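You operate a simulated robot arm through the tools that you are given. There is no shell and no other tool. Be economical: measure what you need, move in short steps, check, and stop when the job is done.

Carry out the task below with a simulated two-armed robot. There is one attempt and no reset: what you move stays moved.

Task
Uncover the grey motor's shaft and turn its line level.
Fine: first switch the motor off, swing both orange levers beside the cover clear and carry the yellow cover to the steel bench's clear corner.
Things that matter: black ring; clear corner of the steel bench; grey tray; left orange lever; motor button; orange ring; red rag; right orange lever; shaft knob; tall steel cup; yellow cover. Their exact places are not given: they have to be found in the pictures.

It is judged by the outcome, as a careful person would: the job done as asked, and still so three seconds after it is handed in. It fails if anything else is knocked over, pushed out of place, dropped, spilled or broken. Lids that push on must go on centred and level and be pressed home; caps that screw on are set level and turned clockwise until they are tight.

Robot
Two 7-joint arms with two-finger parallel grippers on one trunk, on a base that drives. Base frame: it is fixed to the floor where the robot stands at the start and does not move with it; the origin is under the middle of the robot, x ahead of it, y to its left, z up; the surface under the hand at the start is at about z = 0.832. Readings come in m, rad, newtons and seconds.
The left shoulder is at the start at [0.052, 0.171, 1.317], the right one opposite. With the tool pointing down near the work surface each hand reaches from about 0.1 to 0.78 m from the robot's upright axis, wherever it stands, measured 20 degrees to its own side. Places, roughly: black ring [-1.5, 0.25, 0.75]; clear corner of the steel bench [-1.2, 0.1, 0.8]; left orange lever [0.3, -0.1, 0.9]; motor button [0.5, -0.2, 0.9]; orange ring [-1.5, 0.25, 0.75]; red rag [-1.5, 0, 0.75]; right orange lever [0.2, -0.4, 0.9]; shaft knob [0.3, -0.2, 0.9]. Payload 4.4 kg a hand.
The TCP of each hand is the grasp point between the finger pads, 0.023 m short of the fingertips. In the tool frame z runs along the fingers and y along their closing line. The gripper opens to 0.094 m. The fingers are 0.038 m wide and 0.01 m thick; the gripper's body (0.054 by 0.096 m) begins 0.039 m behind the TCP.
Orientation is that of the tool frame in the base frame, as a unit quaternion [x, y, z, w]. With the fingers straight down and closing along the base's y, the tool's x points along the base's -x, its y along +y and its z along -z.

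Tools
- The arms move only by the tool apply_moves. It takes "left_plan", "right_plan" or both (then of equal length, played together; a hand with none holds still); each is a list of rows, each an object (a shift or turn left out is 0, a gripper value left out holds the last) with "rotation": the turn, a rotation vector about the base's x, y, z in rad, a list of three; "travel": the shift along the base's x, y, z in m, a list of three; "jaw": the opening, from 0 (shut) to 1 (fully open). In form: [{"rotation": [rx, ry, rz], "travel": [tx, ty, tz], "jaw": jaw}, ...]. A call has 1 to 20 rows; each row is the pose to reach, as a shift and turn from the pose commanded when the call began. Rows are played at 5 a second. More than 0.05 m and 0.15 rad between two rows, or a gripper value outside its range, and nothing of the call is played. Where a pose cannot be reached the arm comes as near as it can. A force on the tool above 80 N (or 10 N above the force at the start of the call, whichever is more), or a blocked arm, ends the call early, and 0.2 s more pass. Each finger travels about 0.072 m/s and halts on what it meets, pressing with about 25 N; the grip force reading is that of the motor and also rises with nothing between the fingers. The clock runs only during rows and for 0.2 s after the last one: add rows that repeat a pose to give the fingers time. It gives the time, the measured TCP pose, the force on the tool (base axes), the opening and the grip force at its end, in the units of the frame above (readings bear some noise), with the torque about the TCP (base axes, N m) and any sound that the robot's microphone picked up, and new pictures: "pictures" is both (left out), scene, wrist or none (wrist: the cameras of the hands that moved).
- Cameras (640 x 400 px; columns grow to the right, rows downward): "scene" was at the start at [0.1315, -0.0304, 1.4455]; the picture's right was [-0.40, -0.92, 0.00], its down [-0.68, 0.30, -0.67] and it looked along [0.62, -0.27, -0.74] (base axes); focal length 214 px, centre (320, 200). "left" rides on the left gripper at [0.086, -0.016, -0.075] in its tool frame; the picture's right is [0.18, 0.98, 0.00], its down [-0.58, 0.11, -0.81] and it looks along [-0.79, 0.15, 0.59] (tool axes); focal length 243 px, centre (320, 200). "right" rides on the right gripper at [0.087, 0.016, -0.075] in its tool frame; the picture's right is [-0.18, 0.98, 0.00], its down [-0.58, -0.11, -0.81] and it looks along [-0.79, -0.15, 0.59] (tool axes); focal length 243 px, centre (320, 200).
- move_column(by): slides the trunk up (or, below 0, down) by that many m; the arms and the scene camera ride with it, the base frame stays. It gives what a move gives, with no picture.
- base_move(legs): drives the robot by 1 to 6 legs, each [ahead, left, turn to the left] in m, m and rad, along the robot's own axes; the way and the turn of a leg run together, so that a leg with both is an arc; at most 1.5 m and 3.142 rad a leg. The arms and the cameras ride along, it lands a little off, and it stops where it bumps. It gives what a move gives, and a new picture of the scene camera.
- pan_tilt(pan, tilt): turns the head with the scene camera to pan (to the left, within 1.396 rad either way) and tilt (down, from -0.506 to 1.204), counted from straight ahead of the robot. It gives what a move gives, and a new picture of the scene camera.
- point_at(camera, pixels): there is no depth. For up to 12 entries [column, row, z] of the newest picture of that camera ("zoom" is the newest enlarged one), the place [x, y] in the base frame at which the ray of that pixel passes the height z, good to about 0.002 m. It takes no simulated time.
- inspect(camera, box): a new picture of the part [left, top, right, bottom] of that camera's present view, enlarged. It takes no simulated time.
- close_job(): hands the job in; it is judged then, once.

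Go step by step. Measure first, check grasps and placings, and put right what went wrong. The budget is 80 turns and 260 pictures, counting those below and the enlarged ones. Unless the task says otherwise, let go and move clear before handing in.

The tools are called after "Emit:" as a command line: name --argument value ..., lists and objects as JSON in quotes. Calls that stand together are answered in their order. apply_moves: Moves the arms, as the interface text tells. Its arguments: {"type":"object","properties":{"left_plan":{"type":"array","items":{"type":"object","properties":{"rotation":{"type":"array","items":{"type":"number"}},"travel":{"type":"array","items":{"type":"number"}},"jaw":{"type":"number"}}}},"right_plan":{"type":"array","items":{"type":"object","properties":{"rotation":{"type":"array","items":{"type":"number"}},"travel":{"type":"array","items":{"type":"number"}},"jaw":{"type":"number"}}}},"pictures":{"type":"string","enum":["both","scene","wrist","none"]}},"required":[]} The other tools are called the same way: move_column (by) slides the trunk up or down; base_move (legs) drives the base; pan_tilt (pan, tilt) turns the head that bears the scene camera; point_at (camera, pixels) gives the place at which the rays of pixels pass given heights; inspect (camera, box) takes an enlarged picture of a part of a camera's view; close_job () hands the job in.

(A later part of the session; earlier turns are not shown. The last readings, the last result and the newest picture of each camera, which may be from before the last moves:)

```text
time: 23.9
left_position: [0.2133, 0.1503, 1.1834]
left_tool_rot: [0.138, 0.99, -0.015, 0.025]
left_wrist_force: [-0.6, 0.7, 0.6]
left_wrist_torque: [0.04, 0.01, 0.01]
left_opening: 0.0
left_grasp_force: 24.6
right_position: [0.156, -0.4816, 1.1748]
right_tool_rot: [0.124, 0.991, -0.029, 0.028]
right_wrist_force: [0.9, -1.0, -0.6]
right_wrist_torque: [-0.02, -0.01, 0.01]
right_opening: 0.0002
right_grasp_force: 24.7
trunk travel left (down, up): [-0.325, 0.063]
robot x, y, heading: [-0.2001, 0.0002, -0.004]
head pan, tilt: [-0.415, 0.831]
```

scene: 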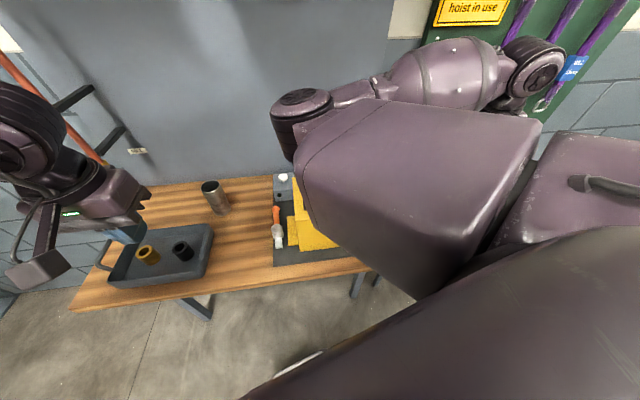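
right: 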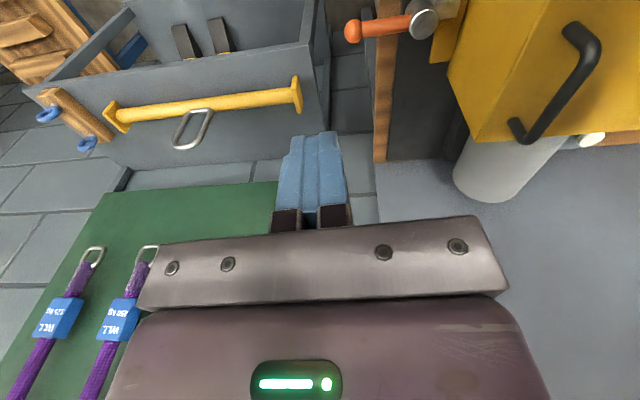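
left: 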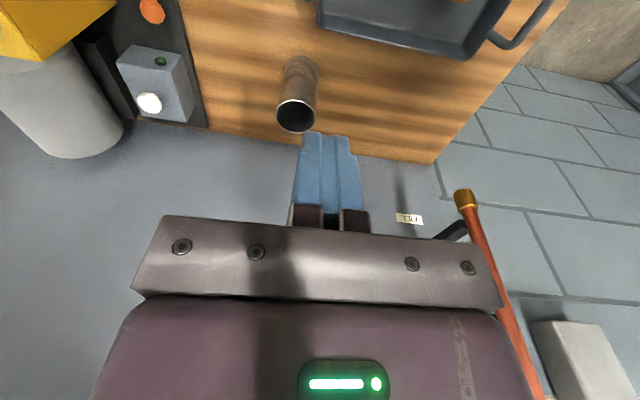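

The elbow did not move with the yaw change, so the wrist took all of it. I'll push the yaw well past the wrist's range so the elbow has to swing outward, which I need for two-handed work.

Emit:
apply_moves --right_plan '[{"rotation": [0, 0, -0.14]}, {"rotation": [0, 0, -0.28]}, {"rotation": [0, 0, -0.42]}, {"rotation": [0, 0, -0.56]}, {"rotation": [0, 0, -0.7]}, {"rotation": [0, 0, -0.84]}, {"rotation": [0, 0, -0.98]}, {"rotation": [0, 0, -1.12]}, {"rotation": [0, 0, -1.26]}, {"rotation": [0, 0, -1.4]}, {"rotation": [0, 0, -1.54]}, {"rotation": [0, 0, -1.68]}, {"rotation": [0, 0, -1.82]}, {"rotation": [0, 0, -1.96]}, {"rotation": [0, 0, -2.1]}, {"rotation": [0, 0, -2.24]}, {"rotation": [0, 0, -2.38]}, {"rotation": [0, 0, -2.52]}, {"rotation": [0, 0, -2.66]}, {"rotation": [0, 0, -2.8]}]' --pictures "scene"

```text
time: 28.3
left_position: [0.2122, 0.1517, 1.1831]
left_tool_rot: [0.139, 0.99, -0.016, 0.026]
left_wrist_force: [-0.5, 0.3, -1.1]
left_wrist_torque: [-0.03, -0.01, 0.0]
left_opening: 0.0
left_grasp_force: 24.8
right_position: [0.0567, -0.5738, 1.0976]
right_tool_rot: [0.957, 0.244, 0.041, 0.15]
right_wrist_force: [0.2, 0.7, 0.7]
right_wrist_torque: [-0.02, 0.01, 0.0]
right_opening: 0.0001
right_grasp_force: 24.5
right hand out of reach, approached as far as the arm can: row 12, 13, 14, 15, 16, 17, 18, 19, 20
trunk travel left (down, up): [-0.325, 0.063]
robot x, y, heading: [-0.1947, -0.0011, -0.001]
head pan, tilt: [-0.415, 0.831]
stopped in row 20 (right hand): the arm was blocked; the commanded pose is now the measured one
```

scene: 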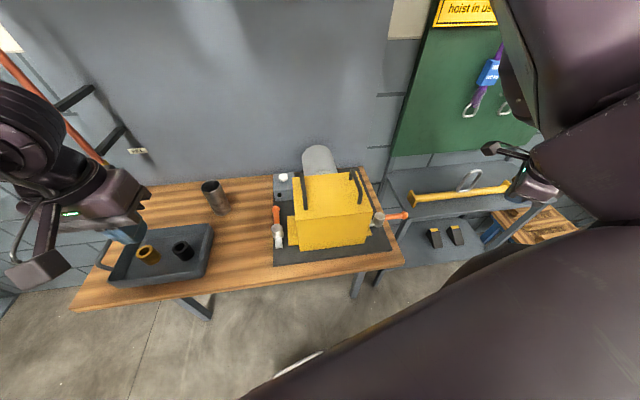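

That worked: the elbow is now outside and the view is open. I'll turn the hand back in place and check that the elbow stays out.

Emit:
apply_moves --right_plan '[{"rotation": [0, 0, 0.14], "travel": [0.005, 0.005, 0.01]}, {"rotation": [0, 0, 0.28], "travel": [0.01, 0.01, 0.02]}, {"rotation": [0, 0, 0.42], "travel": [0.02, 0.02, 0.03]}, {"rotation": [0, 0, 0.56], "travel": [0.03, 0.03, 0.04]}, {"rotation": [0, 0, 0.7], "travel": [0.04, 0.04, 0.05]}, {"rotation": [0, 0, 0.84], "travel": [0.05, 0.05, 0.05]}, {"rotation": [0, 0, 0.98], "travel": [0.05, 0.05, 0.05]}, {"rotation": [0, 0, 1.12], "travel": [0.05, 0.05, 0.05]}, {"rotation": [0, 0, 1.26], "travel": [0.05, 0.05, 0.05]}, {"rotation": [0, 0, 1.4], "travel": [0.05, 0.05, 0.05]}, {"rotation": [0, 0, 1.54], "travel": [0.05, 0.05, 0.05]}, {"rotation": [0, 0, 1.68], "travel": [0.05, 0.05, 0.05]}, {"rotation": [0, 0, 1.82], "travel": [0.05, 0.05, 0.05]}, {"rotation": [0, 0, 1.96], "travel": [0.05, 0.05, 0.05]}, {"rotation": [0, 0, 2.1], "travel": [0.05, 0.05, 0.05]}, {"rotation": [0, 0, 2.24], "travel": [0.05, 0.05, 0.05]}, {"rotation": [0, 0, 2.37], "travel": [0.05, 0.05, 0.05]}]' --pictures "scene"

```text
time: 31.9
left_position: [0.2132, 0.15, 1.1836]
left_tool_rot: [0.139, 0.99, -0.016, 0.025]
left_wrist_force: [-0.4, -0.3, 0.3]
left_wrist_torque: [0.01, 0.0, -0.04]
left_opening: 0.0
left_grasp_force: 25.0
right_position: [0.1091, -0.5255, 1.1475]
right_tool_rot: [0.133, 0.979, 0.155, 0.02]
right_wrist_force: [1.4, -0.1, 0.0]
right_wrist_torque: [-0.02, 0.0, -0.02]
right_opening: 0.0
right_grasp_force: 24.6
trunk travel left (down, up): [-0.325, 0.063]
robot x, y, heading: [-0.1967, 0.0012, -0.004]
head pan, tilt: [-0.415, 0.831]
```

scene: 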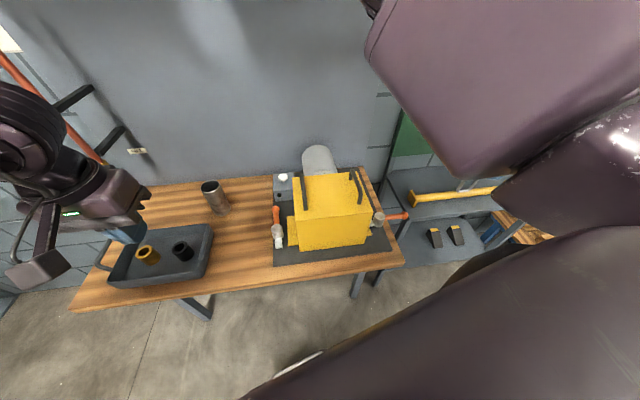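

The elbow stays mostly outside. I'll correct the hand's tilt and bring it above the front side of the right lever handle.

Emit:
apply_moves --right_plan '[{"rotation": [-0.1, 0.03, 0], "travel": [0.02, 0.02, 0]}, {"rotation": [-0.2, 0.055, 0], "travel": [0.045, 0.045, 0]}, {"rotation": [-0.304, 0.083, 0], "travel": [0.07, 0.07, 0]}, {"rotation": [-0.304, 0.083, 0], "travel": [0.085, 0.088, -0.03]}, {"rotation": [-0.304, 0.083, 0], "travel": [0.085, 0.088, -0.07]}, {"rotation": [-0.304, 0.083, 0], "travel": [0.085, 0.088, -0.11]}]'

```text
time: 33.5
left_position: [0.2118, 0.15, 1.1837]
left_tool_rot: [0.139, 0.99, -0.014, 0.026]
left_wrist_force: [0.5, 0.2, -0.2]
left_wrist_torque: [-0.03, -0.01, -0.02]
left_opening: 0.0001
left_grasp_force: 25.1
right_position: [0.1722, -0.4556, 1.0299]
right_tool_rot: [0.2, 0.979, 0.033, 0.002]
right_wrist_force: [-0.5, -0.3, 0.4]
right_wrist_torque: [0.0, 0.04, 0.0]
right_opening: 0.0001
right_grasp_force: 25.1
trunk travel left (down, up): [-0.325, 0.063]
robot x, y, heading: [-0.1992, -0.0022, -0.002]
head pan, tilt: [-0.415, 0.831]
stopped in row 6 (right hand): the arm was blocked; the commanded pose is now the measured one
```

scene: 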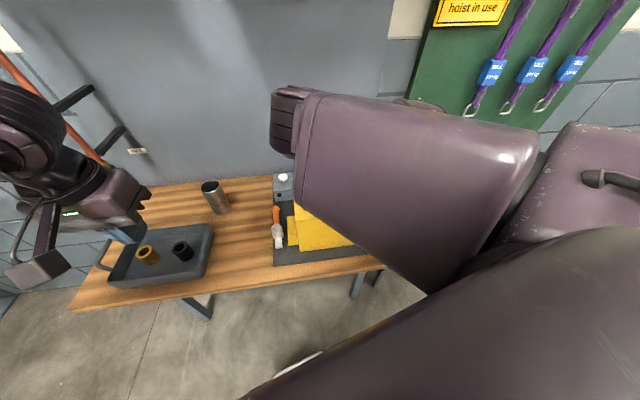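
right: 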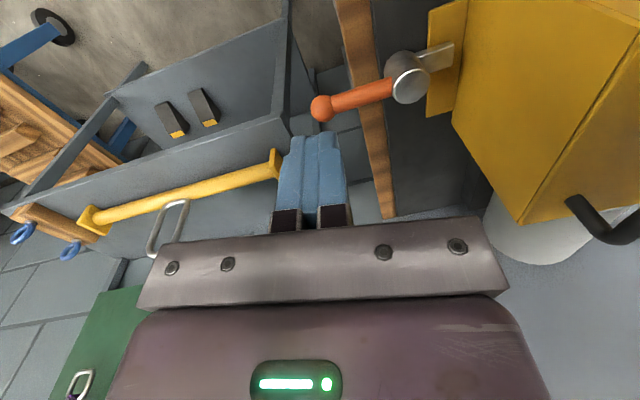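

The elbow goes inward again as the hand comes low on the far right side. I'll lift the hand and line the robot up squarely with the cover, turned about -16°, so both hands work in front of their shoulders.

Emit:
apply_moves --right_plan '[{"travel": [-0.02, -0.02, 0.04]}, {"travel": [-0.04, -0.04, 0.08]}, {"travel": [-0.05, -0.05, 0.12]}, {"travel": [-0.05, -0.05, 0.17]}]' --pictures "none"

Emit:
base_move --legs '[[-0.06, -0.07, 0], [0, 0, -0.275]]'

Emit:
pan_tilt --pan 0 --tilt 0.75

```text
time: 34.5
left_position: [0.2133, 0.1496, 1.1828]
left_tool_rot: [0.138, 0.99, -0.016, 0.025]
left_wrist_force: [0.6, 0.2, 0.2]
left_wrist_torque: [-0.02, 0.01, 0.01]
left_opening: 0.0001
left_grasp_force: 25.6
right_position: [0.1232, -0.5017, 1.1991]
right_tool_rot: [0.196, 0.98, 0.031, 0.0]
right_wrist_force: [-0.1, 0.7, 0.9]
right_wrist_torque: [-0.01, -0.01, 0.02]
right_opening: 0.0003
right_grasp_force: 25.1
trunk travel left (down, up): [-0.325, 0.063]
robot x, y, heading: [-0.201, -0.0004, -0.006]
head pan, tilt: [-0.415, 0.831]
```

```text
time: 36.7
left_position: [0.1787, -0.0365, 1.1846]
left_tool_rot: [0.272, 0.962, -0.019, 0.023]
left_wrist_force: [-0.8, 0.0, -0.3]
left_wrist_torque: [0.03, -0.04, 0.01]
left_opening: 0.0
left_grasp_force: 25.1
right_position: [-0.0821, -0.6416, 1.1984]
right_tool_rot: [0.327, 0.944, 0.032, 0.006]
right_wrist_force: [0.8, -0.5, -0.1]
right_wrist_torque: [0.03, -0.01, 0.02]
right_opening: 0.0
right_grasp_force: 25.1
trunk travel left (down, up): [-0.325, 0.063]
robot x, y, heading: [-0.2601, -0.0701, -0.277]
head pan, tilt: [-0.415, 0.831]
```

scene: 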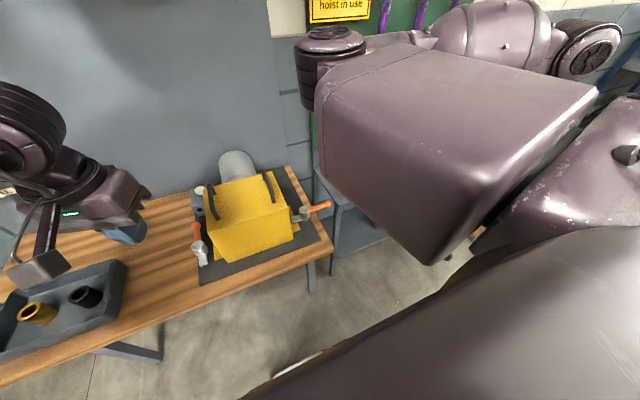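

```text
time: 37.6
left_position: [0.1783, -0.0355, 1.1826]
left_tool_rot: [0.272, 0.962, -0.018, 0.024]
left_wrist_force: [1.1, -0.3, 0.4]
left_wrist_torque: [-0.01, 0.01, 0.0]
left_opening: 0.0
left_grasp_force: 24.9
right_position: [-0.0812, -0.6409, 1.1981]
right_tool_rot: [0.327, 0.945, 0.031, 0.005]
right_wrist_force: [0.0, -0.1, -0.5]
right_wrist_torque: [-0.02, 0.0, 0.01]
right_opening: 0.0001
right_grasp_force: 24.7
trunk travel left (down, up): [-0.325, 0.063]
robot x, y, heading: [-0.2586, -0.0733, -0.276]
head pan, tilt: [0.0, 0.75]
```

scene: 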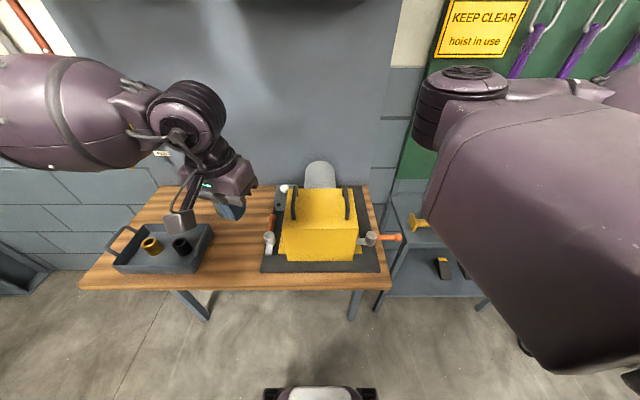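

The robot is square to the cover now. I'll move the left hand aside and bring the right hand in front of its shoulder near the lever, staying high, to see how the elbow behaves.

Emit:
apply_moves --left_plan '[{"travel": [0.01, 0.04, 0]}, {"travel": [0.02, 0.08, 0]}, {"travel": [0.03, 0.12, 0]}, {"travel": [0.04, 0.16, 0]}, {"travel": [0.05, 0.2, 0]}, {"travel": [0.05, 0.2, 0]}, {"travel": [0.05, 0.2, 0]}, {"travel": [0.05, 0.2, 0]}, {"travel": [0.05, 0.2, 0]}]' --right_plan '[{"travel": [0.03, 0.02, 0], "rotation": [-0.01, 0, 0.05]}, {"travel": [0.06, 0.045, 0], "rotation": [-0.02, 0.005, 0.1]}, {"travel": [0.09, 0.067, 0], "rotation": [-0.03, 0.01, 0.15]}, {"travel": [0.12, 0.09, 0], "rotation": [-0.04, 0.01, 0.2]}, {"travel": [0.15, 0.112, 0], "rotation": [-0.05, 0.015, 0.25]}, {"travel": [0.18, 0.135, 0], "rotation": [-0.06, 0.018, 0.3]}, {"travel": [0.21, 0.16, 0], "rotation": [-0.06, 0.018, 0.35]}, {"travel": [0.245, 0.182, 0], "rotation": [-0.06, 0.018, 0.392]}, {"travel": [0.277, 0.204, 0], "rotation": [-0.06, 0.018, 0.392]}]'

```text
time: 38.6
left_position: [0.2154, 0.1139, 1.1808]
left_tool_rot: [0.271, 0.962, -0.019, 0.023]
left_wrist_force: [-0.1, 0.4, 0.0]
left_wrist_torque: [-0.01, 0.0, -0.02]
left_opening: 0.0
left_grasp_force: 25.1
right_position: [-0.0065, -0.6051, 1.2183]
right_tool_rot: [0.323, 0.945, 0.02, 0.04]
right_wrist_force: [-0.4, -0.1, 0.4]
right_wrist_torque: [-0.01, 0.0, -0.03]
right_opening: 0.0
right_grasp_force: 24.4
trunk travel left (down, up): [-0.325, 0.063]
robot x, y, heading: [-0.2564, -0.0702, -0.274]
head pan, tilt: [0.0, 0.75]
stopped in row 5 (right hand): the arm was blocked; the commanded pose is now the measured one
```

scene: 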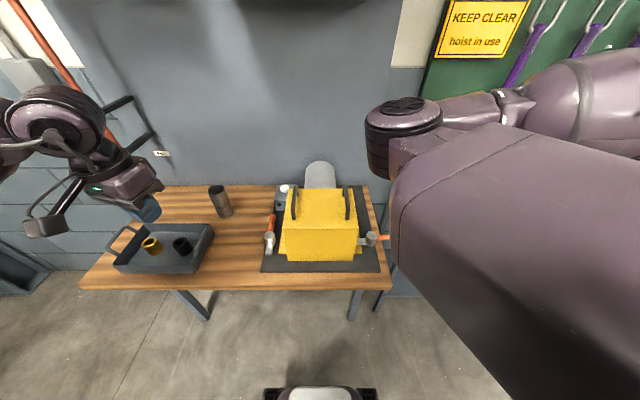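
right: 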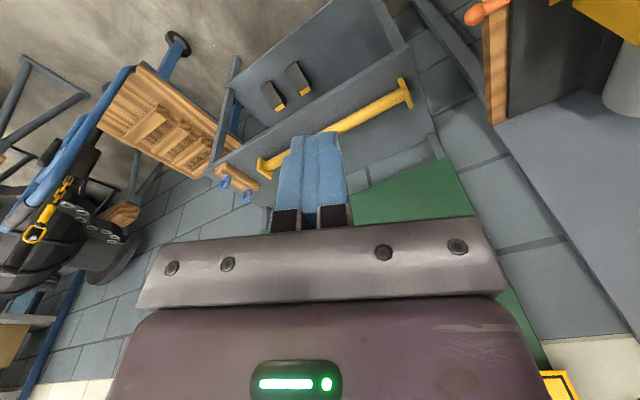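
left: 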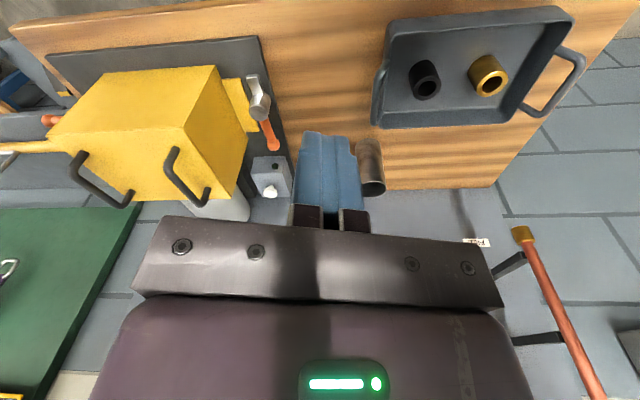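

The upper arm reaches a limit with the elbow inward. I'll swing the elbow out again with the yaw trick, and this time carry the hand to the front before turning it back.

Emit:
apply_moves --right_plan '[{"rotation": [0, 0, -0.14]}, {"rotation": [0, 0, -0.28]}, {"rotation": [0, 0, -0.42]}, {"rotation": [0, 0, -0.56]}, {"rotation": [0, 0, -0.7]}, {"rotation": [0, 0, -0.84]}, {"rotation": [0, 0, -0.98]}, {"rotation": [0, 0, -1.12]}, {"rotation": [0, 0, -1.26]}, {"rotation": [0, 0, -1.4]}, {"rotation": [0, 0, -1.54]}, {"rotation": [0, 0, -1.68]}, {"rotation": [0, 0, -1.82]}, {"rotation": [0, 0, -1.96]}, {"rotation": [0, 0, -2.1]}, {"rotation": [0, 0, -2.24]}, {"rotation": [0, 0, -2.38]}, {"rotation": [0, 0, -2.52]}]' --pictures "scene"

```text
time: 42.4
left_position: [0.2126, 0.1166, 1.1805]
left_tool_rot: [0.271, 0.962, -0.018, 0.024]
left_wrist_force: [-0.2, -0.8, -0.7]
left_wrist_torque: [-0.03, -0.04, 0.01]
left_opening: 0.0001
left_grasp_force: 24.5
right_position: [-0.0823, -0.62, 1.2424]
right_tool_rot: [0.999, -0.017, -0.03, 0.03]
right_wrist_force: [-0.3, 0.8, -1.2]
right_wrist_torque: [-0.01, -0.04, -0.01]
right_opening: 0.0
right_grasp_force: 25.3
right hand out of reach, approached as far as the arm can: row 10, 11, 12, 13, 14, 15, 16, 17, 18
trunk travel left (down, up): [-0.325, 0.063]
robot x, y, heading: [-0.2563, -0.07, -0.275]
head pan, tilt: [0.0, 0.75]
```

scene: 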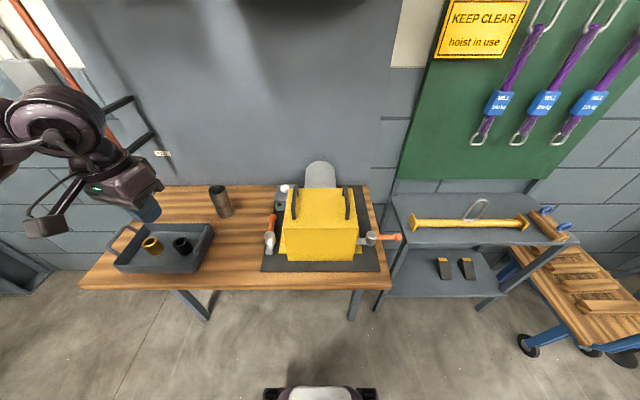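

Now the right arm is fully out of view, and the hand is turned almost exactly 180°, which serves the symmetric gripper just as well. I'll carry it forward toward the lever in this posture.

Emit:
apply_moves --right_plan '[{"travel": [0.03, 0.02, 0]}, {"travel": [0.06, 0.04, 0]}, {"travel": [0.09, 0.06, 0]}, {"travel": [0.12, 0.08, -0.01]}, {"travel": [0.15, 0.1, -0.03]}, {"travel": [0.18, 0.12, -0.05]}, {"travel": [0.21, 0.14, -0.07]}, {"travel": [0.245, 0.16, -0.09]}, {"travel": [0.275, 0.183, -0.1]}]'

```text
time: 44.4
left_position: [0.215, 0.1154, 1.1803]
left_tool_rot: [0.271, 0.962, -0.019, 0.023]
left_wrist_force: [0.1, -0.3, -0.9]
left_wrist_torque: [0.04, -0.02, 0.01]
left_opening: 0.0002
left_grasp_force: 25.1
right_position: [-0.0929, -0.5864, 1.2401]
right_tool_rot: [0.999, -0.017, -0.032, 0.03]
right_wrist_force: [0.3, -1.1, 0.3]
right_wrist_torque: [-0.01, -0.02, 0.0]
right_opening: 0.0002
right_grasp_force: 25.7
right hand out of reach, approached as far as the arm can: row 1, 2, 3, 4, 5, 6, 7, 8, 9
trunk travel left (down, up): [-0.325, 0.063]
robot x, y, heading: [-0.257, -0.0733, -0.27]
head pan, tilt: [0.0, 0.75]
```

scene: 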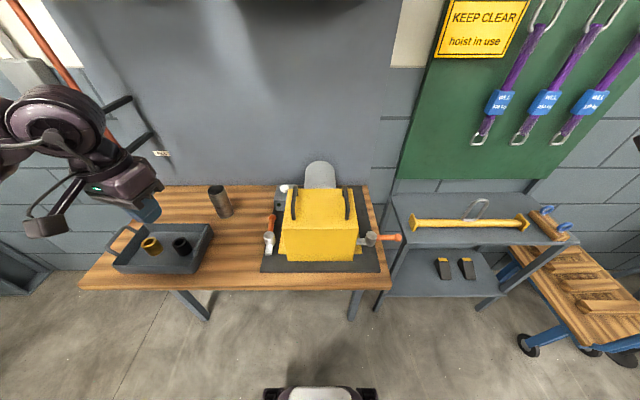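
right: 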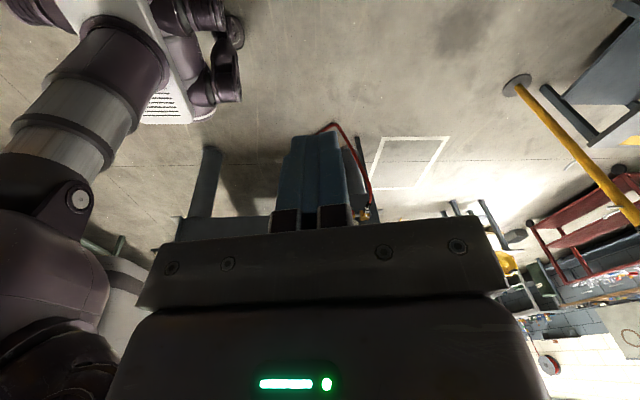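

That yaw is at a wrist limit, so the hand could not come forward. I'll turn it back gradually (about +1.5 rad), letting it come to the commanded forward place with the elbow out.

Emit:
apply_moves --right_plan '[{"rotation": [0, 0, 0.14], "travel": [-0.04, -0.03, 0]}, {"rotation": [0, 0, 0.28], "travel": [-0.08, -0.06, 0]}, {"rotation": [0, 0, 0.42], "travel": [-0.12, -0.08, 0.02]}, {"rotation": [0, 0, 0.56], "travel": [-0.12, -0.08, 0.02]}, {"rotation": [0, 0, 0.7], "travel": [-0.12, -0.08, 0.02]}, {"rotation": [0, 0, 0.84], "travel": [-0.12, -0.08, 0.02]}, {"rotation": [0, 0, 0.98], "travel": [-0.12, -0.08, 0.02]}, {"rotation": [0, 0, 1.12], "travel": [-0.09, -0.06, 0.02]}, {"rotation": [0, 0, 1.26], "travel": [-0.06, -0.04, 0.02]}, {"rotation": [0, 0, 1.4], "travel": [-0.03, -0.02, 0.02]}, {"rotation": [0, 0, 1.54], "travel": [0, 0, 0.02]}]'

```text
time: 46.8
left_position: [0.2161, 0.1155, 1.1797]
left_tool_rot: [0.271, 0.962, -0.019, 0.023]
left_wrist_force: [0.3, 0.4, 0.1]
left_wrist_torque: [0.04, 0.01, 0.02]
left_opening: 0.0
left_grasp_force: 25.2
right_position: [-0.085, -0.5742, 1.2424]
right_tool_rot: [0.728, 0.684, -0.002, 0.044]
right_wrist_force: [-0.1, 0.2, 0.3]
right_wrist_torque: [-0.01, -0.01, 0.0]
right_opening: 0.0
right_grasp_force: 24.9
right hand out of reach, approached as far as the arm can: row 3, 4, 5, 6, 7, 8, 9, 10, 11
trunk travel left (down, up): [-0.325, 0.063]
robot x, y, heading: [-0.2609, -0.0739, -0.273]
head pan, tilt: [0.0, 0.75]
```

scene: 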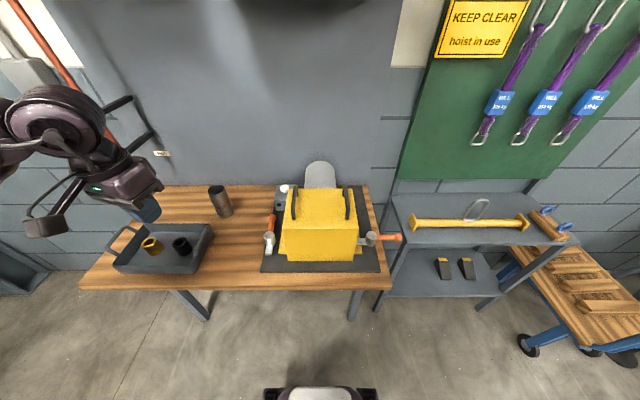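
right: 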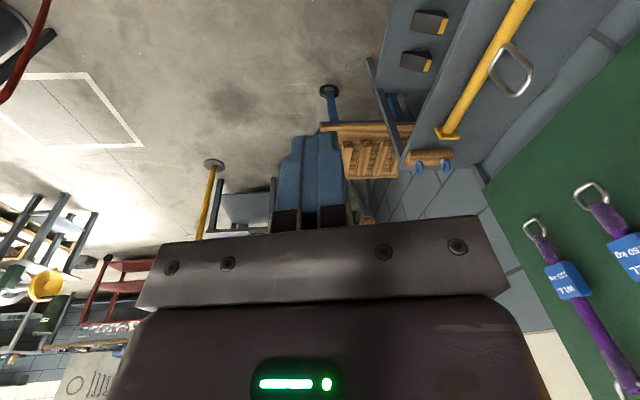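

The hand turned but did not come forward yet. I'll keep turning it back toward the natural yaw and give it time.

Emit:
apply_moves --right_plan '[{"rotation": [0, 0, 0.14], "travel": [-0.04, -0.03, 0]}, {"rotation": [0, 0, 0.28], "travel": [-0.08, -0.06, 0]}, {"rotation": [0, 0, 0.42], "travel": [-0.12, -0.08, 0]}, {"rotation": [0, 0, 0.56], "travel": [-0.16, -0.1, 0]}, {"rotation": [0, 0, 0.7], "travel": [-0.2, -0.12, 0.02]}, {"rotation": [0, 0, 0.84], "travel": [-0.22, -0.14, 0.04]}, {"rotation": [0, 0, 0.98], "travel": [-0.22, -0.14, 0.06]}, {"rotation": [0, 0, 1.12], "travel": [-0.18, -0.12, 0.06]}, {"rotation": [0, 0, 1.26], "travel": [-0.14, -0.1, 0.06]}, {"rotation": [0, 0, 1.36], "travel": [-0.1, -0.08, 0.06]}, {"rotation": [0, 0, 1.36], "travel": [-0.06, -0.05, 0.06]}, {"rotation": [0, 0, 1.36], "travel": [-0.02, -0.02, 0.06]}]'

```text
time: 49.4
left_position: [0.2158, 0.1158, 1.1801]
left_tool_rot: [0.272, 0.962, -0.021, 0.022]
left_wrist_force: [0.2, -0.4, -0.2]
left_wrist_torque: [0.02, 0.01, 0.02]
left_opening: 0.0001
left_grasp_force: 25.3
right_position: [-0.0636, -0.6144, 1.246]
right_tool_rot: [0.137, 0.99, 0.026, 0.035]
right_wrist_force: [-0.1, 0.7, 0.8]
right_wrist_torque: [-0.04, 0.02, -0.01]
right_opening: 0.0
right_grasp_force: 24.7
right hand out of reach, approached as far as the arm can: row 1, 2, 3, 4, 5, 6, 7, 8, 9, 10, 11, 12
trunk travel left (down, up): [-0.325, 0.063]
robot x, y, heading: [-0.2568, -0.0682, -0.268]
head pan, tilt: [0.0, 0.75]
```

scene: 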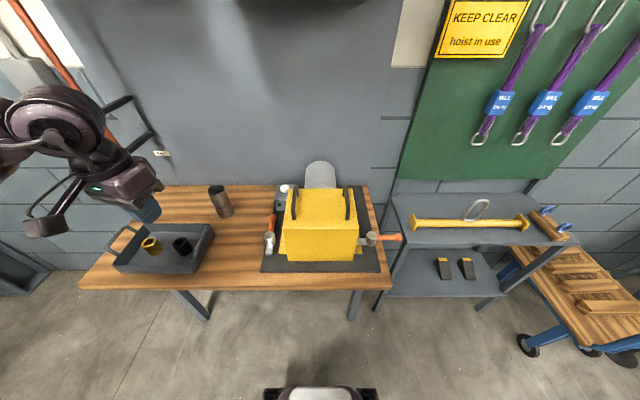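
right: 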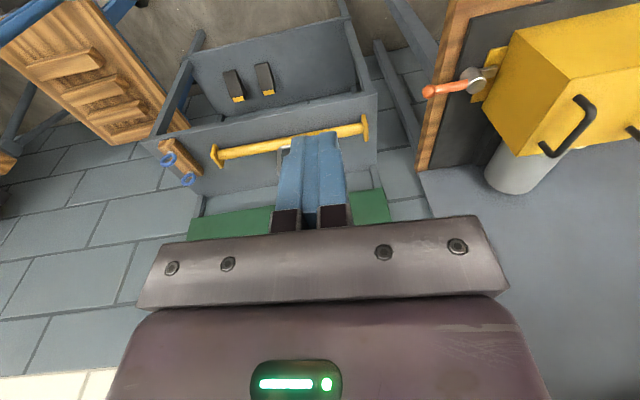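

The elbow now stays out of view with the natural yaw, but the hand sticks near the body. I'll extend the arm outward to the front-right first and come inward from there.

Emit:
apply_moves --right_plan '[{"travel": [-0.01, -0.045, 0]}, {"travel": [-0.02, -0.09, 0]}, {"travel": [-0.03, -0.135, 0]}, {"travel": [-0.04, -0.18, 0]}, {"travel": [-0.05, -0.225, 0]}, {"travel": [-0.06, -0.27, 0]}, {"travel": [-0.06, -0.31, -0.02]}, {"travel": [-0.06, -0.31, -0.06]}, {"travel": [-0.06, -0.31, -0.1]}]'

```text
time: 51.4
left_position: [0.2153, 0.1157, 1.1802]
left_tool_rot: [0.272, 0.962, -0.02, 0.023]
left_wrist_force: [-0.4, -0.2, 0.5]
left_wrist_torque: [0.02, -0.01, -0.06]
left_opening: 0.0
left_grasp_force: 24.6
right_position: [-0.1446, -0.8981, 1.1524]
right_tool_rot: [0.137, 0.99, 0.026, 0.036]
right_wrist_force: [0.2, 0.8, 0.4]
right_wrist_torque: [-0.09, 0.0, -0.02]
right_opening: 0.0
right_grasp_force: 25.0
right hand out of reach, approached as far as the arm can: row 7, 8, 9
trunk travel left (down, up): [-0.325, 0.063]
robot x, y, heading: [-0.2597, -0.0712, -0.275]
head pan, tilt: [0.0, 0.75]
```

scene: 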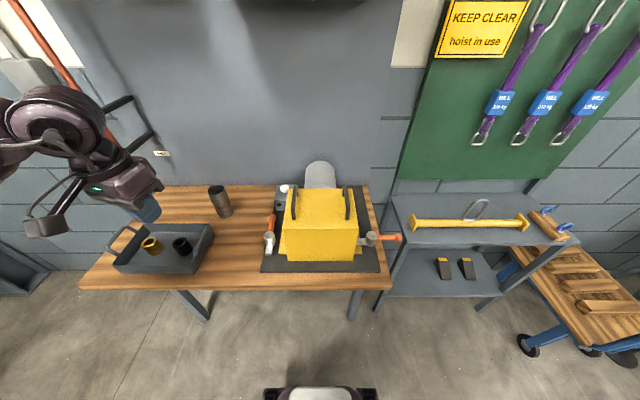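
right: 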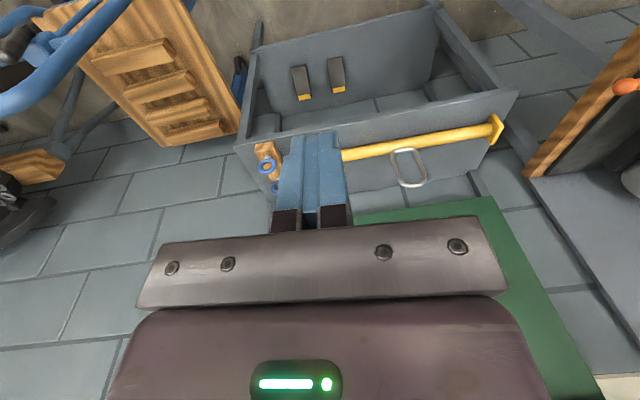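

The arm won't swing forward in this posture, so I need to see how it is folded. I'll turn the head to the right.

Emit:
pan_tilt --pan -1.35 --tilt 0.5

```text
time: 52.9
left_position: [0.2157, 0.1142, 1.1799]
left_tool_rot: [0.271, 0.962, -0.019, 0.022]
left_wrist_force: [0.6, -0.3, -0.6]
left_wrist_torque: [0.0, -0.02, -0.01]
left_opening: 0.0
left_grasp_force: 25.3
right_position: [-0.145, -0.898, 1.1535]
right_tool_rot: [0.138, 0.989, 0.027, 0.036]
right_wrist_force: [-0.4, -0.3, -0.1]
right_wrist_torque: [0.01, -0.03, -0.03]
right_opening: 0.0002
right_grasp_force: 25.1
trunk travel left (down, up): [-0.325, 0.063]
robot x, y, heading: [-0.2547, -0.0726, -0.271]
head pan, tilt: [-1.349, 0.499]
```

scene: 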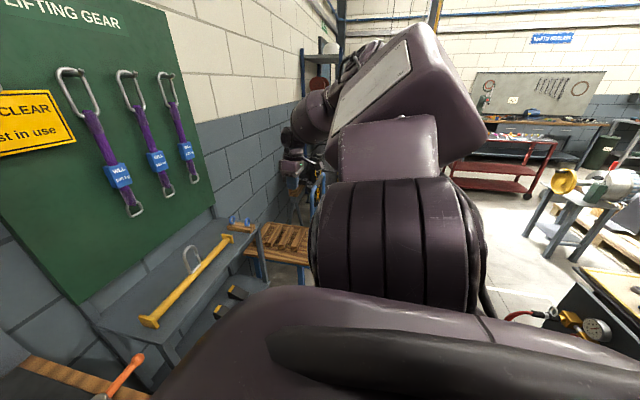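

The elbow is out and high (440,50), with the forearm reaching forward and down. I'll lower the hand in open space beside the robot so the upper arm drops into a hanging posture.

Emit:
apply_moves --right_plan '[{"travel": [-0.04, 0, -0.02]}, {"travel": [-0.08, 0, -0.04]}, {"travel": [-0.12, 0, -0.06]}, {"travel": [-0.16, 0.0, -0.08]}, {"travel": [-0.19, 0.02, -0.11]}, {"travel": [-0.2, 0.05, -0.14]}, {"travel": [-0.2, 0.08, -0.18]}, {"travel": [-0.2, 0.11, -0.22]}, {"travel": [-0.2, 0.14, -0.26]}]' --pictures "scene"

```text
time: 54.9
left_position: [0.212, 0.1131, 1.1824]
left_tool_rot: [0.272, 0.962, -0.019, 0.024]
left_wrist_force: [-0.5, 0.3, 0.2]
left_wrist_torque: [0.0, -0.06, -0.01]
left_opening: 0.0002
left_grasp_force: 25.0
right_position: [-0.3439, -0.7592, 0.8948]
right_tool_rot: [0.137, 0.989, 0.026, 0.039]
right_wrist_force: [-0.8, 0.8, 0.6]
right_wrist_torque: [0.02, 0.02, -0.01]
right_opening: 0.0
right_grasp_force: 25.0
right hand out of reach, approached as far as the arm can: row 5, 6, 7, 8
trunk travel left (down, up): [-0.325, 0.063]
robot x, y, heading: [-0.2572, -0.0702, -0.273]
head pan, tilt: [-1.349, 0.499]
```

scene: 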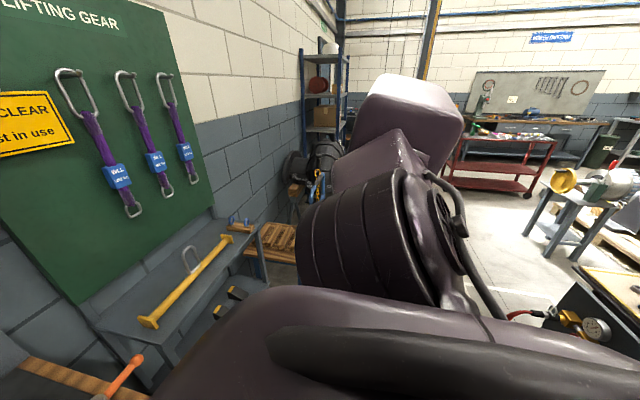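

The readings lag behind the command, so the arm may still be moving. I'll hold the pose for a moment and read again.

Emit:
apply_moves --right_plan '[{"travel": [0, 0, 0]}, {"travel": [0, 0, 0]}, {"travel": [0, 0, 0.03]}, {"travel": [0, 0, 0.06]}, {"travel": [0, 0, 0.09]}, {"travel": [0, 0, 0.09]}]' --pictures "scene"

```text
time: 56.3
left_position: [0.2141, 0.1142, 1.182]
left_tool_rot: [0.272, 0.962, -0.018, 0.023]
left_wrist_force: [-0.4, 0.2, 0.1]
left_wrist_torque: [0.01, -0.01, -0.04]
left_opening: 0.0001
left_grasp_force: 25.4
right_position: [-0.3258, -0.7615, 0.9747]
right_tool_rot: [0.138, 0.99, 0.026, 0.029]
right_wrist_force: [-0.5, 0.2, 0.2]
right_wrist_torque: [0.03, -0.04, -0.03]
right_opening: 0.0002
right_grasp_force: 24.7
right hand out of reach, approached as far as the arm can: row 4, 5, 6
trunk travel left (down, up): [-0.325, 0.063]
robot x, y, heading: [-0.2612, -0.073, -0.274]
head pan, tilt: [-1.349, 0.499]
```

scene: 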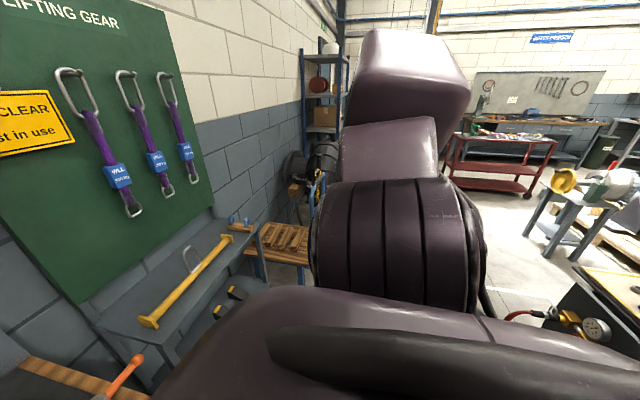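

I see: after a clipped move the command restarts from the measured pose, so the arm was never stuck and simply followed my back-shifts. With the elbow now out, I'll bring the hand up and forward to the lever.

Emit:
apply_moves --right_plan '[{"travel": [0, 0, 0.045]}, {"travel": [0, 0, 0.09]}, {"travel": [0.01, 0.01, 0.135]}, {"travel": [0.04, 0.03, 0.165]}, {"travel": [0.08, 0.05, 0.175]}, {"travel": [0.12, 0.07, 0.175]}, {"travel": [0.16, 0.09, 0.175]}, {"travel": [0.2, 0.11, 0.175]}, {"travel": [0.24, 0.135, 0.175]}, {"travel": [0.28, 0.16, 0.175]}, {"travel": [0.32, 0.185, 0.175]}, {"travel": [0.36, 0.21, 0.175]}, {"travel": [0.4, 0.235, 0.175]}, {"travel": [0.44, 0.26, 0.175]}, {"travel": [0.48, 0.285, 0.175]}]' --pictures "wrist"

Emit:
pan_tilt --pan -0.1 --tilt 0.75

```text
time: 59.5
left_position: [0.2156, 0.1196, 1.18]
left_tool_rot: [0.272, 0.962, -0.021, 0.022]
left_wrist_force: [-0.1, 1.0, 0.6]
left_wrist_torque: [-0.07, 0.01, 0.02]
left_opening: 0.0
left_grasp_force: 25.0
right_position: [-0.098, -0.5629, 1.186]
right_tool_rot: [0.136, 0.99, 0.025, 0.036]
right_wrist_force: [-1.4, 0.9, 0.1]
right_wrist_torque: [-0.04, 0.04, 0.0]
right_opening: 0.0
right_grasp_force: 25.4
right hand out of reach, approached as far as the arm can: row 1, 2, 3, 4, 5, 9, 10, 11, 12, 13, 14, 15
trunk travel left (down, up): [-0.325, 0.063]
robot x, y, heading: [-0.2554, -0.0707, -0.275]
head pan, tilt: [-1.349, 0.499]
```

right: 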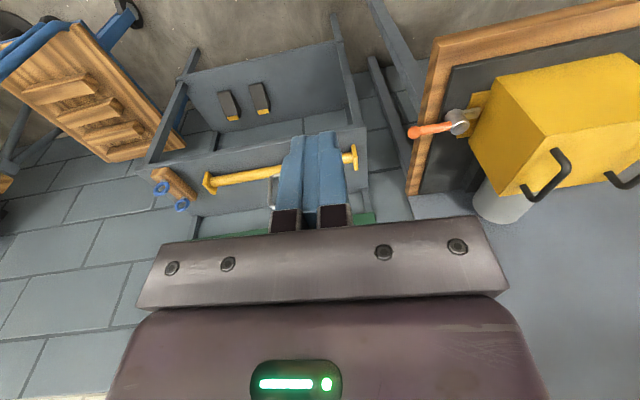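

```text
time: 60.9
left_position: [0.2154, 0.1154, 1.1807]
left_tool_rot: [0.272, 0.962, -0.019, 0.023]
left_wrist_force: [0.2, -1.1, 0.1]
left_wrist_torque: [0.04, 0.0, 0.03]
left_opening: 0.0
left_grasp_force: 24.9
right_position: [-0.0989, -0.567, 1.1834]
right_tool_rot: [0.137, 0.99, 0.027, 0.036]
right_wrist_force: [0.7, -0.4, -0.5]
right_wrist_torque: [-0.01, -0.01, -0.06]
right_opening: 0.0004
right_grasp_force: 25.3
trunk travel left (down, up): [-0.325, 0.063]
robot x, y, heading: [-0.2565, -0.0714, -0.272]
head pan, tilt: [-0.099, 0.75]
```

scene: 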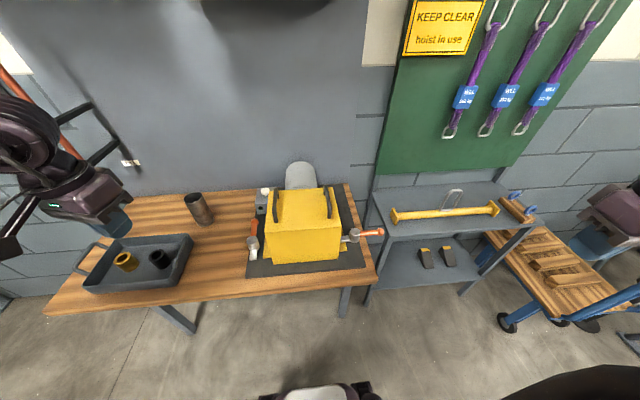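

The hand stalls again near the body, so the arm needs its elbow low and behind the hand. I'll point the fingers forward to bring the forearm behind the hand, then go forward.

Emit:
apply_moves --right_plan '[{"rotation": [-0.038, -0.135, 0]}, {"rotation": [-0.076, -0.27, 0]}, {"rotation": [-0.113, -0.404, 0]}, {"rotation": [-0.151, -0.539, 0]}, {"rotation": [-0.189, -0.674, 0]}, {"rotation": [-0.227, -0.809, 0]}, {"rotation": [-0.265, -0.944, 0]}, {"rotation": [-0.302, -1.079, 0]}, {"rotation": [-0.34, -1.213, 0]}, {"rotation": [-0.378, -1.348, 0]}, {"rotation": [-0.378, -1.348, 0], "travel": [0.04, -0.01, 0]}, {"rotation": [-0.378, -1.348, 0], "travel": [0.08, -0.02, 0]}, {"rotation": [-0.378, -1.348, 0], "travel": [0.12, -0.03, 0]}, {"rotation": [-0.378, -1.348, 0], "travel": [0.16, -0.04, 0]}]' --pictures "none"

Emit:
pan_tilt --pan -1.0 --tilt 0.7

```text
time: 63.9
left_position: [0.2154, 0.1148, 1.1811]
left_tool_rot: [0.271, 0.962, -0.019, 0.023]
left_wrist_force: [0.7, 0.8, -0.1]
left_wrist_torque: [0.04, -0.01, 0.02]
left_opening: 0.0
left_grasp_force: 25.2
right_position: [0.0417, -0.6093, 1.187]
right_tool_rot: [0.082, 0.739, -0.066, 0.665]
right_wrist_force: [-0.1, -0.4, -1.6]
right_wrist_torque: [-0.02, 0.01, -0.01]
right_opening: 0.0002
right_grasp_force: 24.4
right hand out of reach, approached as far as the arm can: row 2, 3, 4, 5, 6, 7, 8, 9, 10, 14
trunk travel left (down, up): [-0.325, 0.063]
robot x, y, heading: [-0.2562, -0.0684, -0.274]
head pan, tilt: [-0.099, 0.75]
```

```text
time: 65.1
left_position: [0.2157, 0.1155, 1.1797]
left_tool_rot: [0.271, 0.962, -0.02, 0.023]
left_wrist_force: [0.0, -0.6, 0.2]
left_wrist_torque: [0.01, -0.02, -0.04]
left_opening: 0.0001
left_grasp_force: 25.3
right_position: [0.0412, -0.6079, 1.1863]
right_tool_rot: [0.081, 0.739, -0.066, 0.665]
right_wrist_force: [0.6, -0.2, -0.4]
right_wrist_torque: [0.0, 0.03, -0.03]
right_opening: 0.0
right_grasp_force: 24.7
trunk travel left (down, up): [-0.325, 0.063]
robot x, y, heading: [-0.2586, -0.0699, -0.274]
head pan, tilt: [-1.0, 0.7]
```

scene: 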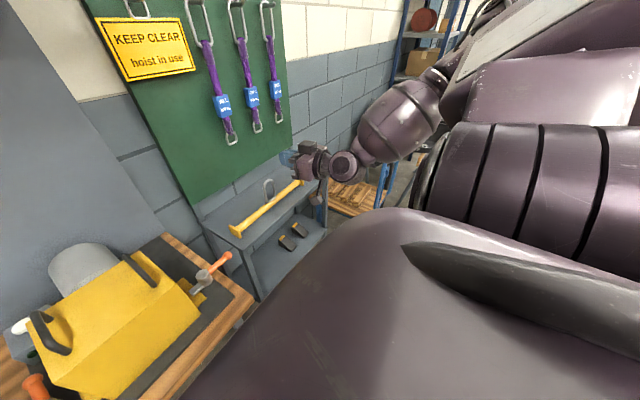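

The forearm now points forward with the elbow back and to the right. I'll extend further forward, move inward, then tip the fingers down again.

Emit:
apply_moves --right_plan '[{"travel": [0.04, 0.01, 0]}, {"travel": [0.08, 0.03, 0]}, {"travel": [0.11, 0.06, 0]}, {"travel": [0.14, 0.09, 0]}, {"travel": [0.15, 0.12, 0.0]}, {"travel": [0.15, 0.15, 0.0]}, {"travel": [0.15, 0.15, 0.0], "rotation": [0.038, 0.135, 0]}, {"travel": [0.15, 0.15, 0.0], "rotation": [0.076, 0.27, 0]}, {"travel": [0.15, 0.15, 0.0], "rotation": [0.113, 0.404, 0]}, {"travel": [0.15, 0.15, 0.0], "rotation": [0.151, 0.539, 0]}, {"travel": [0.15, 0.15, 0.0], "rotation": [0.189, 0.674, 0]}, {"travel": [0.15, 0.15, 0.0], "rotation": [0.227, 0.809, 0]}, {"travel": [0.15, 0.15, 0.0], "rotation": [0.265, 0.944, 0]}, {"travel": [0.15, 0.15, 0.0], "rotation": [0.302, 1.079, 0]}, {"travel": [0.15, 0.15, 0.0], "rotation": [0.34, 1.213, 0]}, {"travel": [0.15, 0.15, 0.0], "rotation": [0.378, 1.348, 0]}]'

```text
time: 68.5
left_position: [0.2159, 0.1146, 1.1793]
left_tool_rot: [0.272, 0.962, -0.02, 0.022]
left_wrist_force: [0.0, 0.5, 0.2]
left_wrist_torque: [0.01, 0.02, -0.03]
left_opening: 0.0002
left_grasp_force: 25.1
right_position: [-0.0971, -0.5562, 1.1971]
right_tool_rot: [0.137, 0.99, 0.028, 0.033]
right_wrist_force: [-0.2, -1.0, -0.7]
right_wrist_torque: [-0.03, 0.03, -0.02]
right_opening: 0.0
right_grasp_force: 25.5
right hand out of reach, approached as far as the arm can: row 1, 2, 3, 4, 5, 6, 7, 8, 9, 10, 11, 12, 13, 14, 15, 16
trunk travel left (down, up): [-0.325, 0.063]
robot x, y, heading: [-0.2586, -0.0657, -0.275]
head pan, tilt: [-1.0, 0.7]
```

scene: 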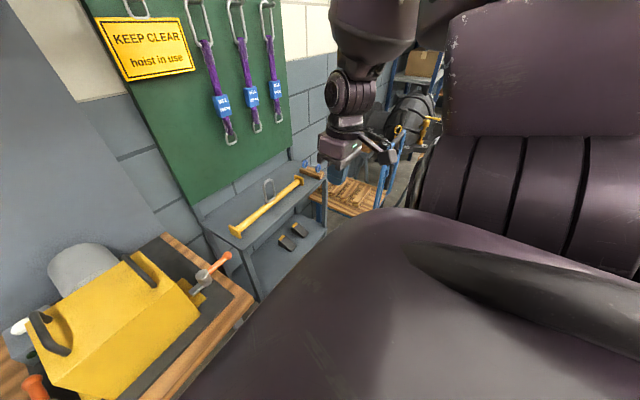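
right: 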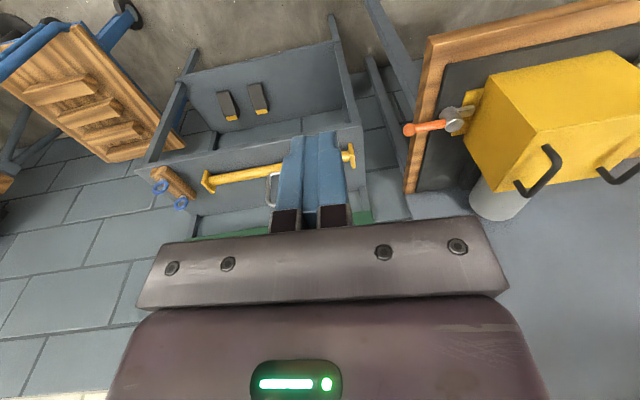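

This branch, with the elbow above the shoulder, hits a shoulder limit. I'll let the arm hang nearly straight down beside the robot, which should bring the elbow down, then bring it forward from below.

Emit:
apply_moves --right_plan '[{"travel": [-0.03, -0.01, -0.035]}, {"travel": [-0.06, -0.02, -0.07]}, {"travel": [-0.09, -0.03, -0.105]}, {"travel": [-0.12, -0.04, -0.14]}, {"travel": [-0.15, -0.05, -0.175]}, {"travel": [-0.17, -0.06, -0.215]}, {"travel": [-0.18, -0.06, -0.26]}, {"travel": [-0.18, -0.06, -0.305]}, {"travel": [-0.18, -0.06, -0.35]}, {"travel": [-0.18, -0.06, -0.395]}, {"travel": [-0.18, -0.06, -0.44]}, {"travel": [-0.18, -0.06, -0.485]}, {"travel": [-0.18, -0.06, -0.53]}, {"travel": [-0.18, -0.06, -0.575]}, {"travel": [-0.18, -0.06, -0.62]}]' --pictures "scene"

```text
time: 71.7
left_position: [0.2145, 0.1152, 1.1803]
left_tool_rot: [0.271, 0.962, -0.018, 0.023]
left_wrist_force: [0.2, -0.1, 0.7]
left_wrist_torque: [-0.04, 0.0, -0.01]
left_opening: 0.0002
left_grasp_force: 25.7
right_position: [-0.3301, -0.6096, 0.9198]
right_tool_rot: [0.137, 0.989, 0.027, 0.037]
right_wrist_force: [0.1, -0.1, 0.3]
right_wrist_torque: [-0.02, 0.02, 0.02]
right_opening: 0.0003
right_grasp_force: 25.2
right hand out of reach, approached as far as the arm can: row 7, 8, 9, 10, 11, 12, 13, 14, 15
trunk travel left (down, up): [-0.325, 0.063]
robot x, y, heading: [-0.2586, -0.0733, -0.274]
head pan, tilt: [-1.0, 0.7]
```

scene: 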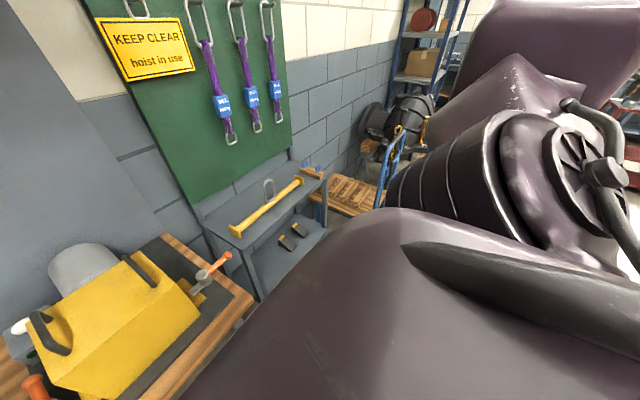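

The arm won't hang lower in this branch either. I'll look at the left arm, which works well, and compare how its shoulder and elbow are folded.

Emit:
pan_tilt --pan 1.0 --tilt 0.7

```text
time: 73.7
left_position: [0.2158, 0.1152, 1.181]
left_tool_rot: [0.272, 0.962, -0.02, 0.023]
left_wrist_force: [0.7, 0.6, 0.8]
left_wrist_torque: [0.03, 0.01, -0.01]
left_opening: 0.0
left_grasp_force: 24.9
right_position: [-0.3292, -0.6101, 0.9201]
right_tool_rot: [0.138, 0.989, 0.027, 0.038]
right_wrist_force: [0.1, -0.3, -0.1]
right_wrist_torque: [0.01, 0.01, 0.01]
right_opening: 0.0001
right_grasp_force: 24.4
trunk travel left (down, up): [-0.325, 0.063]
robot x, y, heading: [-0.2612, -0.0696, -0.277]
head pan, tilt: [1.0, 0.7]
```

scene: 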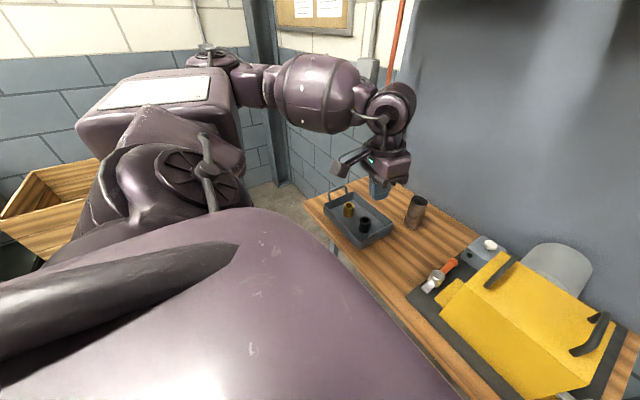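

Comparing the two, the right shoulder is flipped: its round disc faces back where the left one's faces front. So the elbow has to go round the other way, through below. I'll tilt the fingers outward about the forward axis to drive that.

Emit:
apply_moves --right_plan '[{"travel": [0.02, 0, 0.04]}, {"travel": [0.04, 0, 0.08]}, {"travel": [0.07, 0, 0.12]}, {"travel": [0.1, 0, 0.16]}, {"travel": [0.14, 0, 0.19]}, {"travel": [0.18, 0, 0.22], "rotation": [-0.135, 0.038, 0]}, {"travel": [0.21, 0, 0.25], "rotation": [-0.27, 0.076, 0]}, {"travel": [0.24, 0, 0.28], "rotation": [-0.404, 0.113, 0]}, {"travel": [0.27, -0.02, 0.28], "rotation": [-0.539, 0.151, 0]}, {"travel": [0.3, -0.04, 0.28], "rotation": [-0.674, 0.189, 0]}, {"travel": [0.33, -0.04, 0.28], "rotation": [-0.809, 0.227, 0]}, {"travel": [0.36, -0.04, 0.28], "rotation": [-0.944, 0.265, 0]}, {"travel": [0.39, -0.04, 0.28], "rotation": [-1.079, 0.302, 0]}, {"travel": [0.42, -0.04, 0.28], "rotation": [-1.213, 0.34, 0]}, {"travel": [0.42, -0.04, 0.28], "rotation": [-1.348, 0.378, 0]}]' --pictures "none"

Emit:
pan_tilt --pan -0.6 --tilt 0.6

```text
time: 75.9
left_position: [0.2141, 0.1136, 1.1801]
left_tool_rot: [0.272, 0.962, -0.019, 0.023]
left_wrist_force: [0.1, -0.5, -0.2]
left_wrist_torque: [-0.02, 0.0, 0.0]
left_opening: 0.0001
left_grasp_force: 24.3
right_position: [-0.0379, -0.6058, 1.1233]
right_tool_rot: [0.168, 0.968, -0.185, -0.002]
right_wrist_force: [0.4, -0.1, 0.3]
right_wrist_torque: [0.0, 0.0, 0.0]
right_opening: 0.0
right_grasp_force: 24.9
trunk travel left (down, up): [-0.325, 0.063]
robot x, y, heading: [-0.2593, -0.0709, -0.278]
head pan, tilt: [1.0, 0.7]
stopped in row 11 (right hand): the arm was blocked; the commanded pose is now the measured one
```

```text
time: 77.6
left_position: [0.2151, 0.1142, 1.1809]
left_tool_rot: [0.272, 0.962, -0.019, 0.023]
left_wrist_force: [0.7, -0.3, 0.1]
left_wrist_torque: [-0.03, -0.03, -0.02]
left_opening: 0.0
left_grasp_force: 24.6
right_position: [-0.0373, -0.6056, 1.1235]
right_tool_rot: [0.167, 0.968, -0.186, 0.0]
right_wrist_force: [0.0, -1.0, -0.6]
right_wrist_torque: [-0.03, 0.03, 0.0]
right_opening: 0.0
right_grasp_force: 24.6
trunk travel left (down, up): [-0.325, 0.063]
robot x, y, heading: [-0.2639, -0.0713, -0.27]
head pan, tilt: [-0.6, 0.6]
```

scene: 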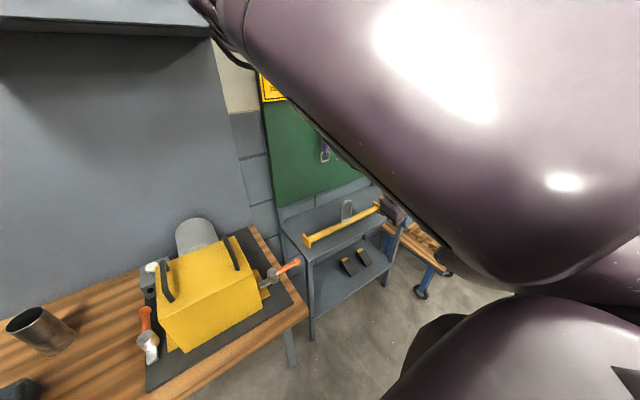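

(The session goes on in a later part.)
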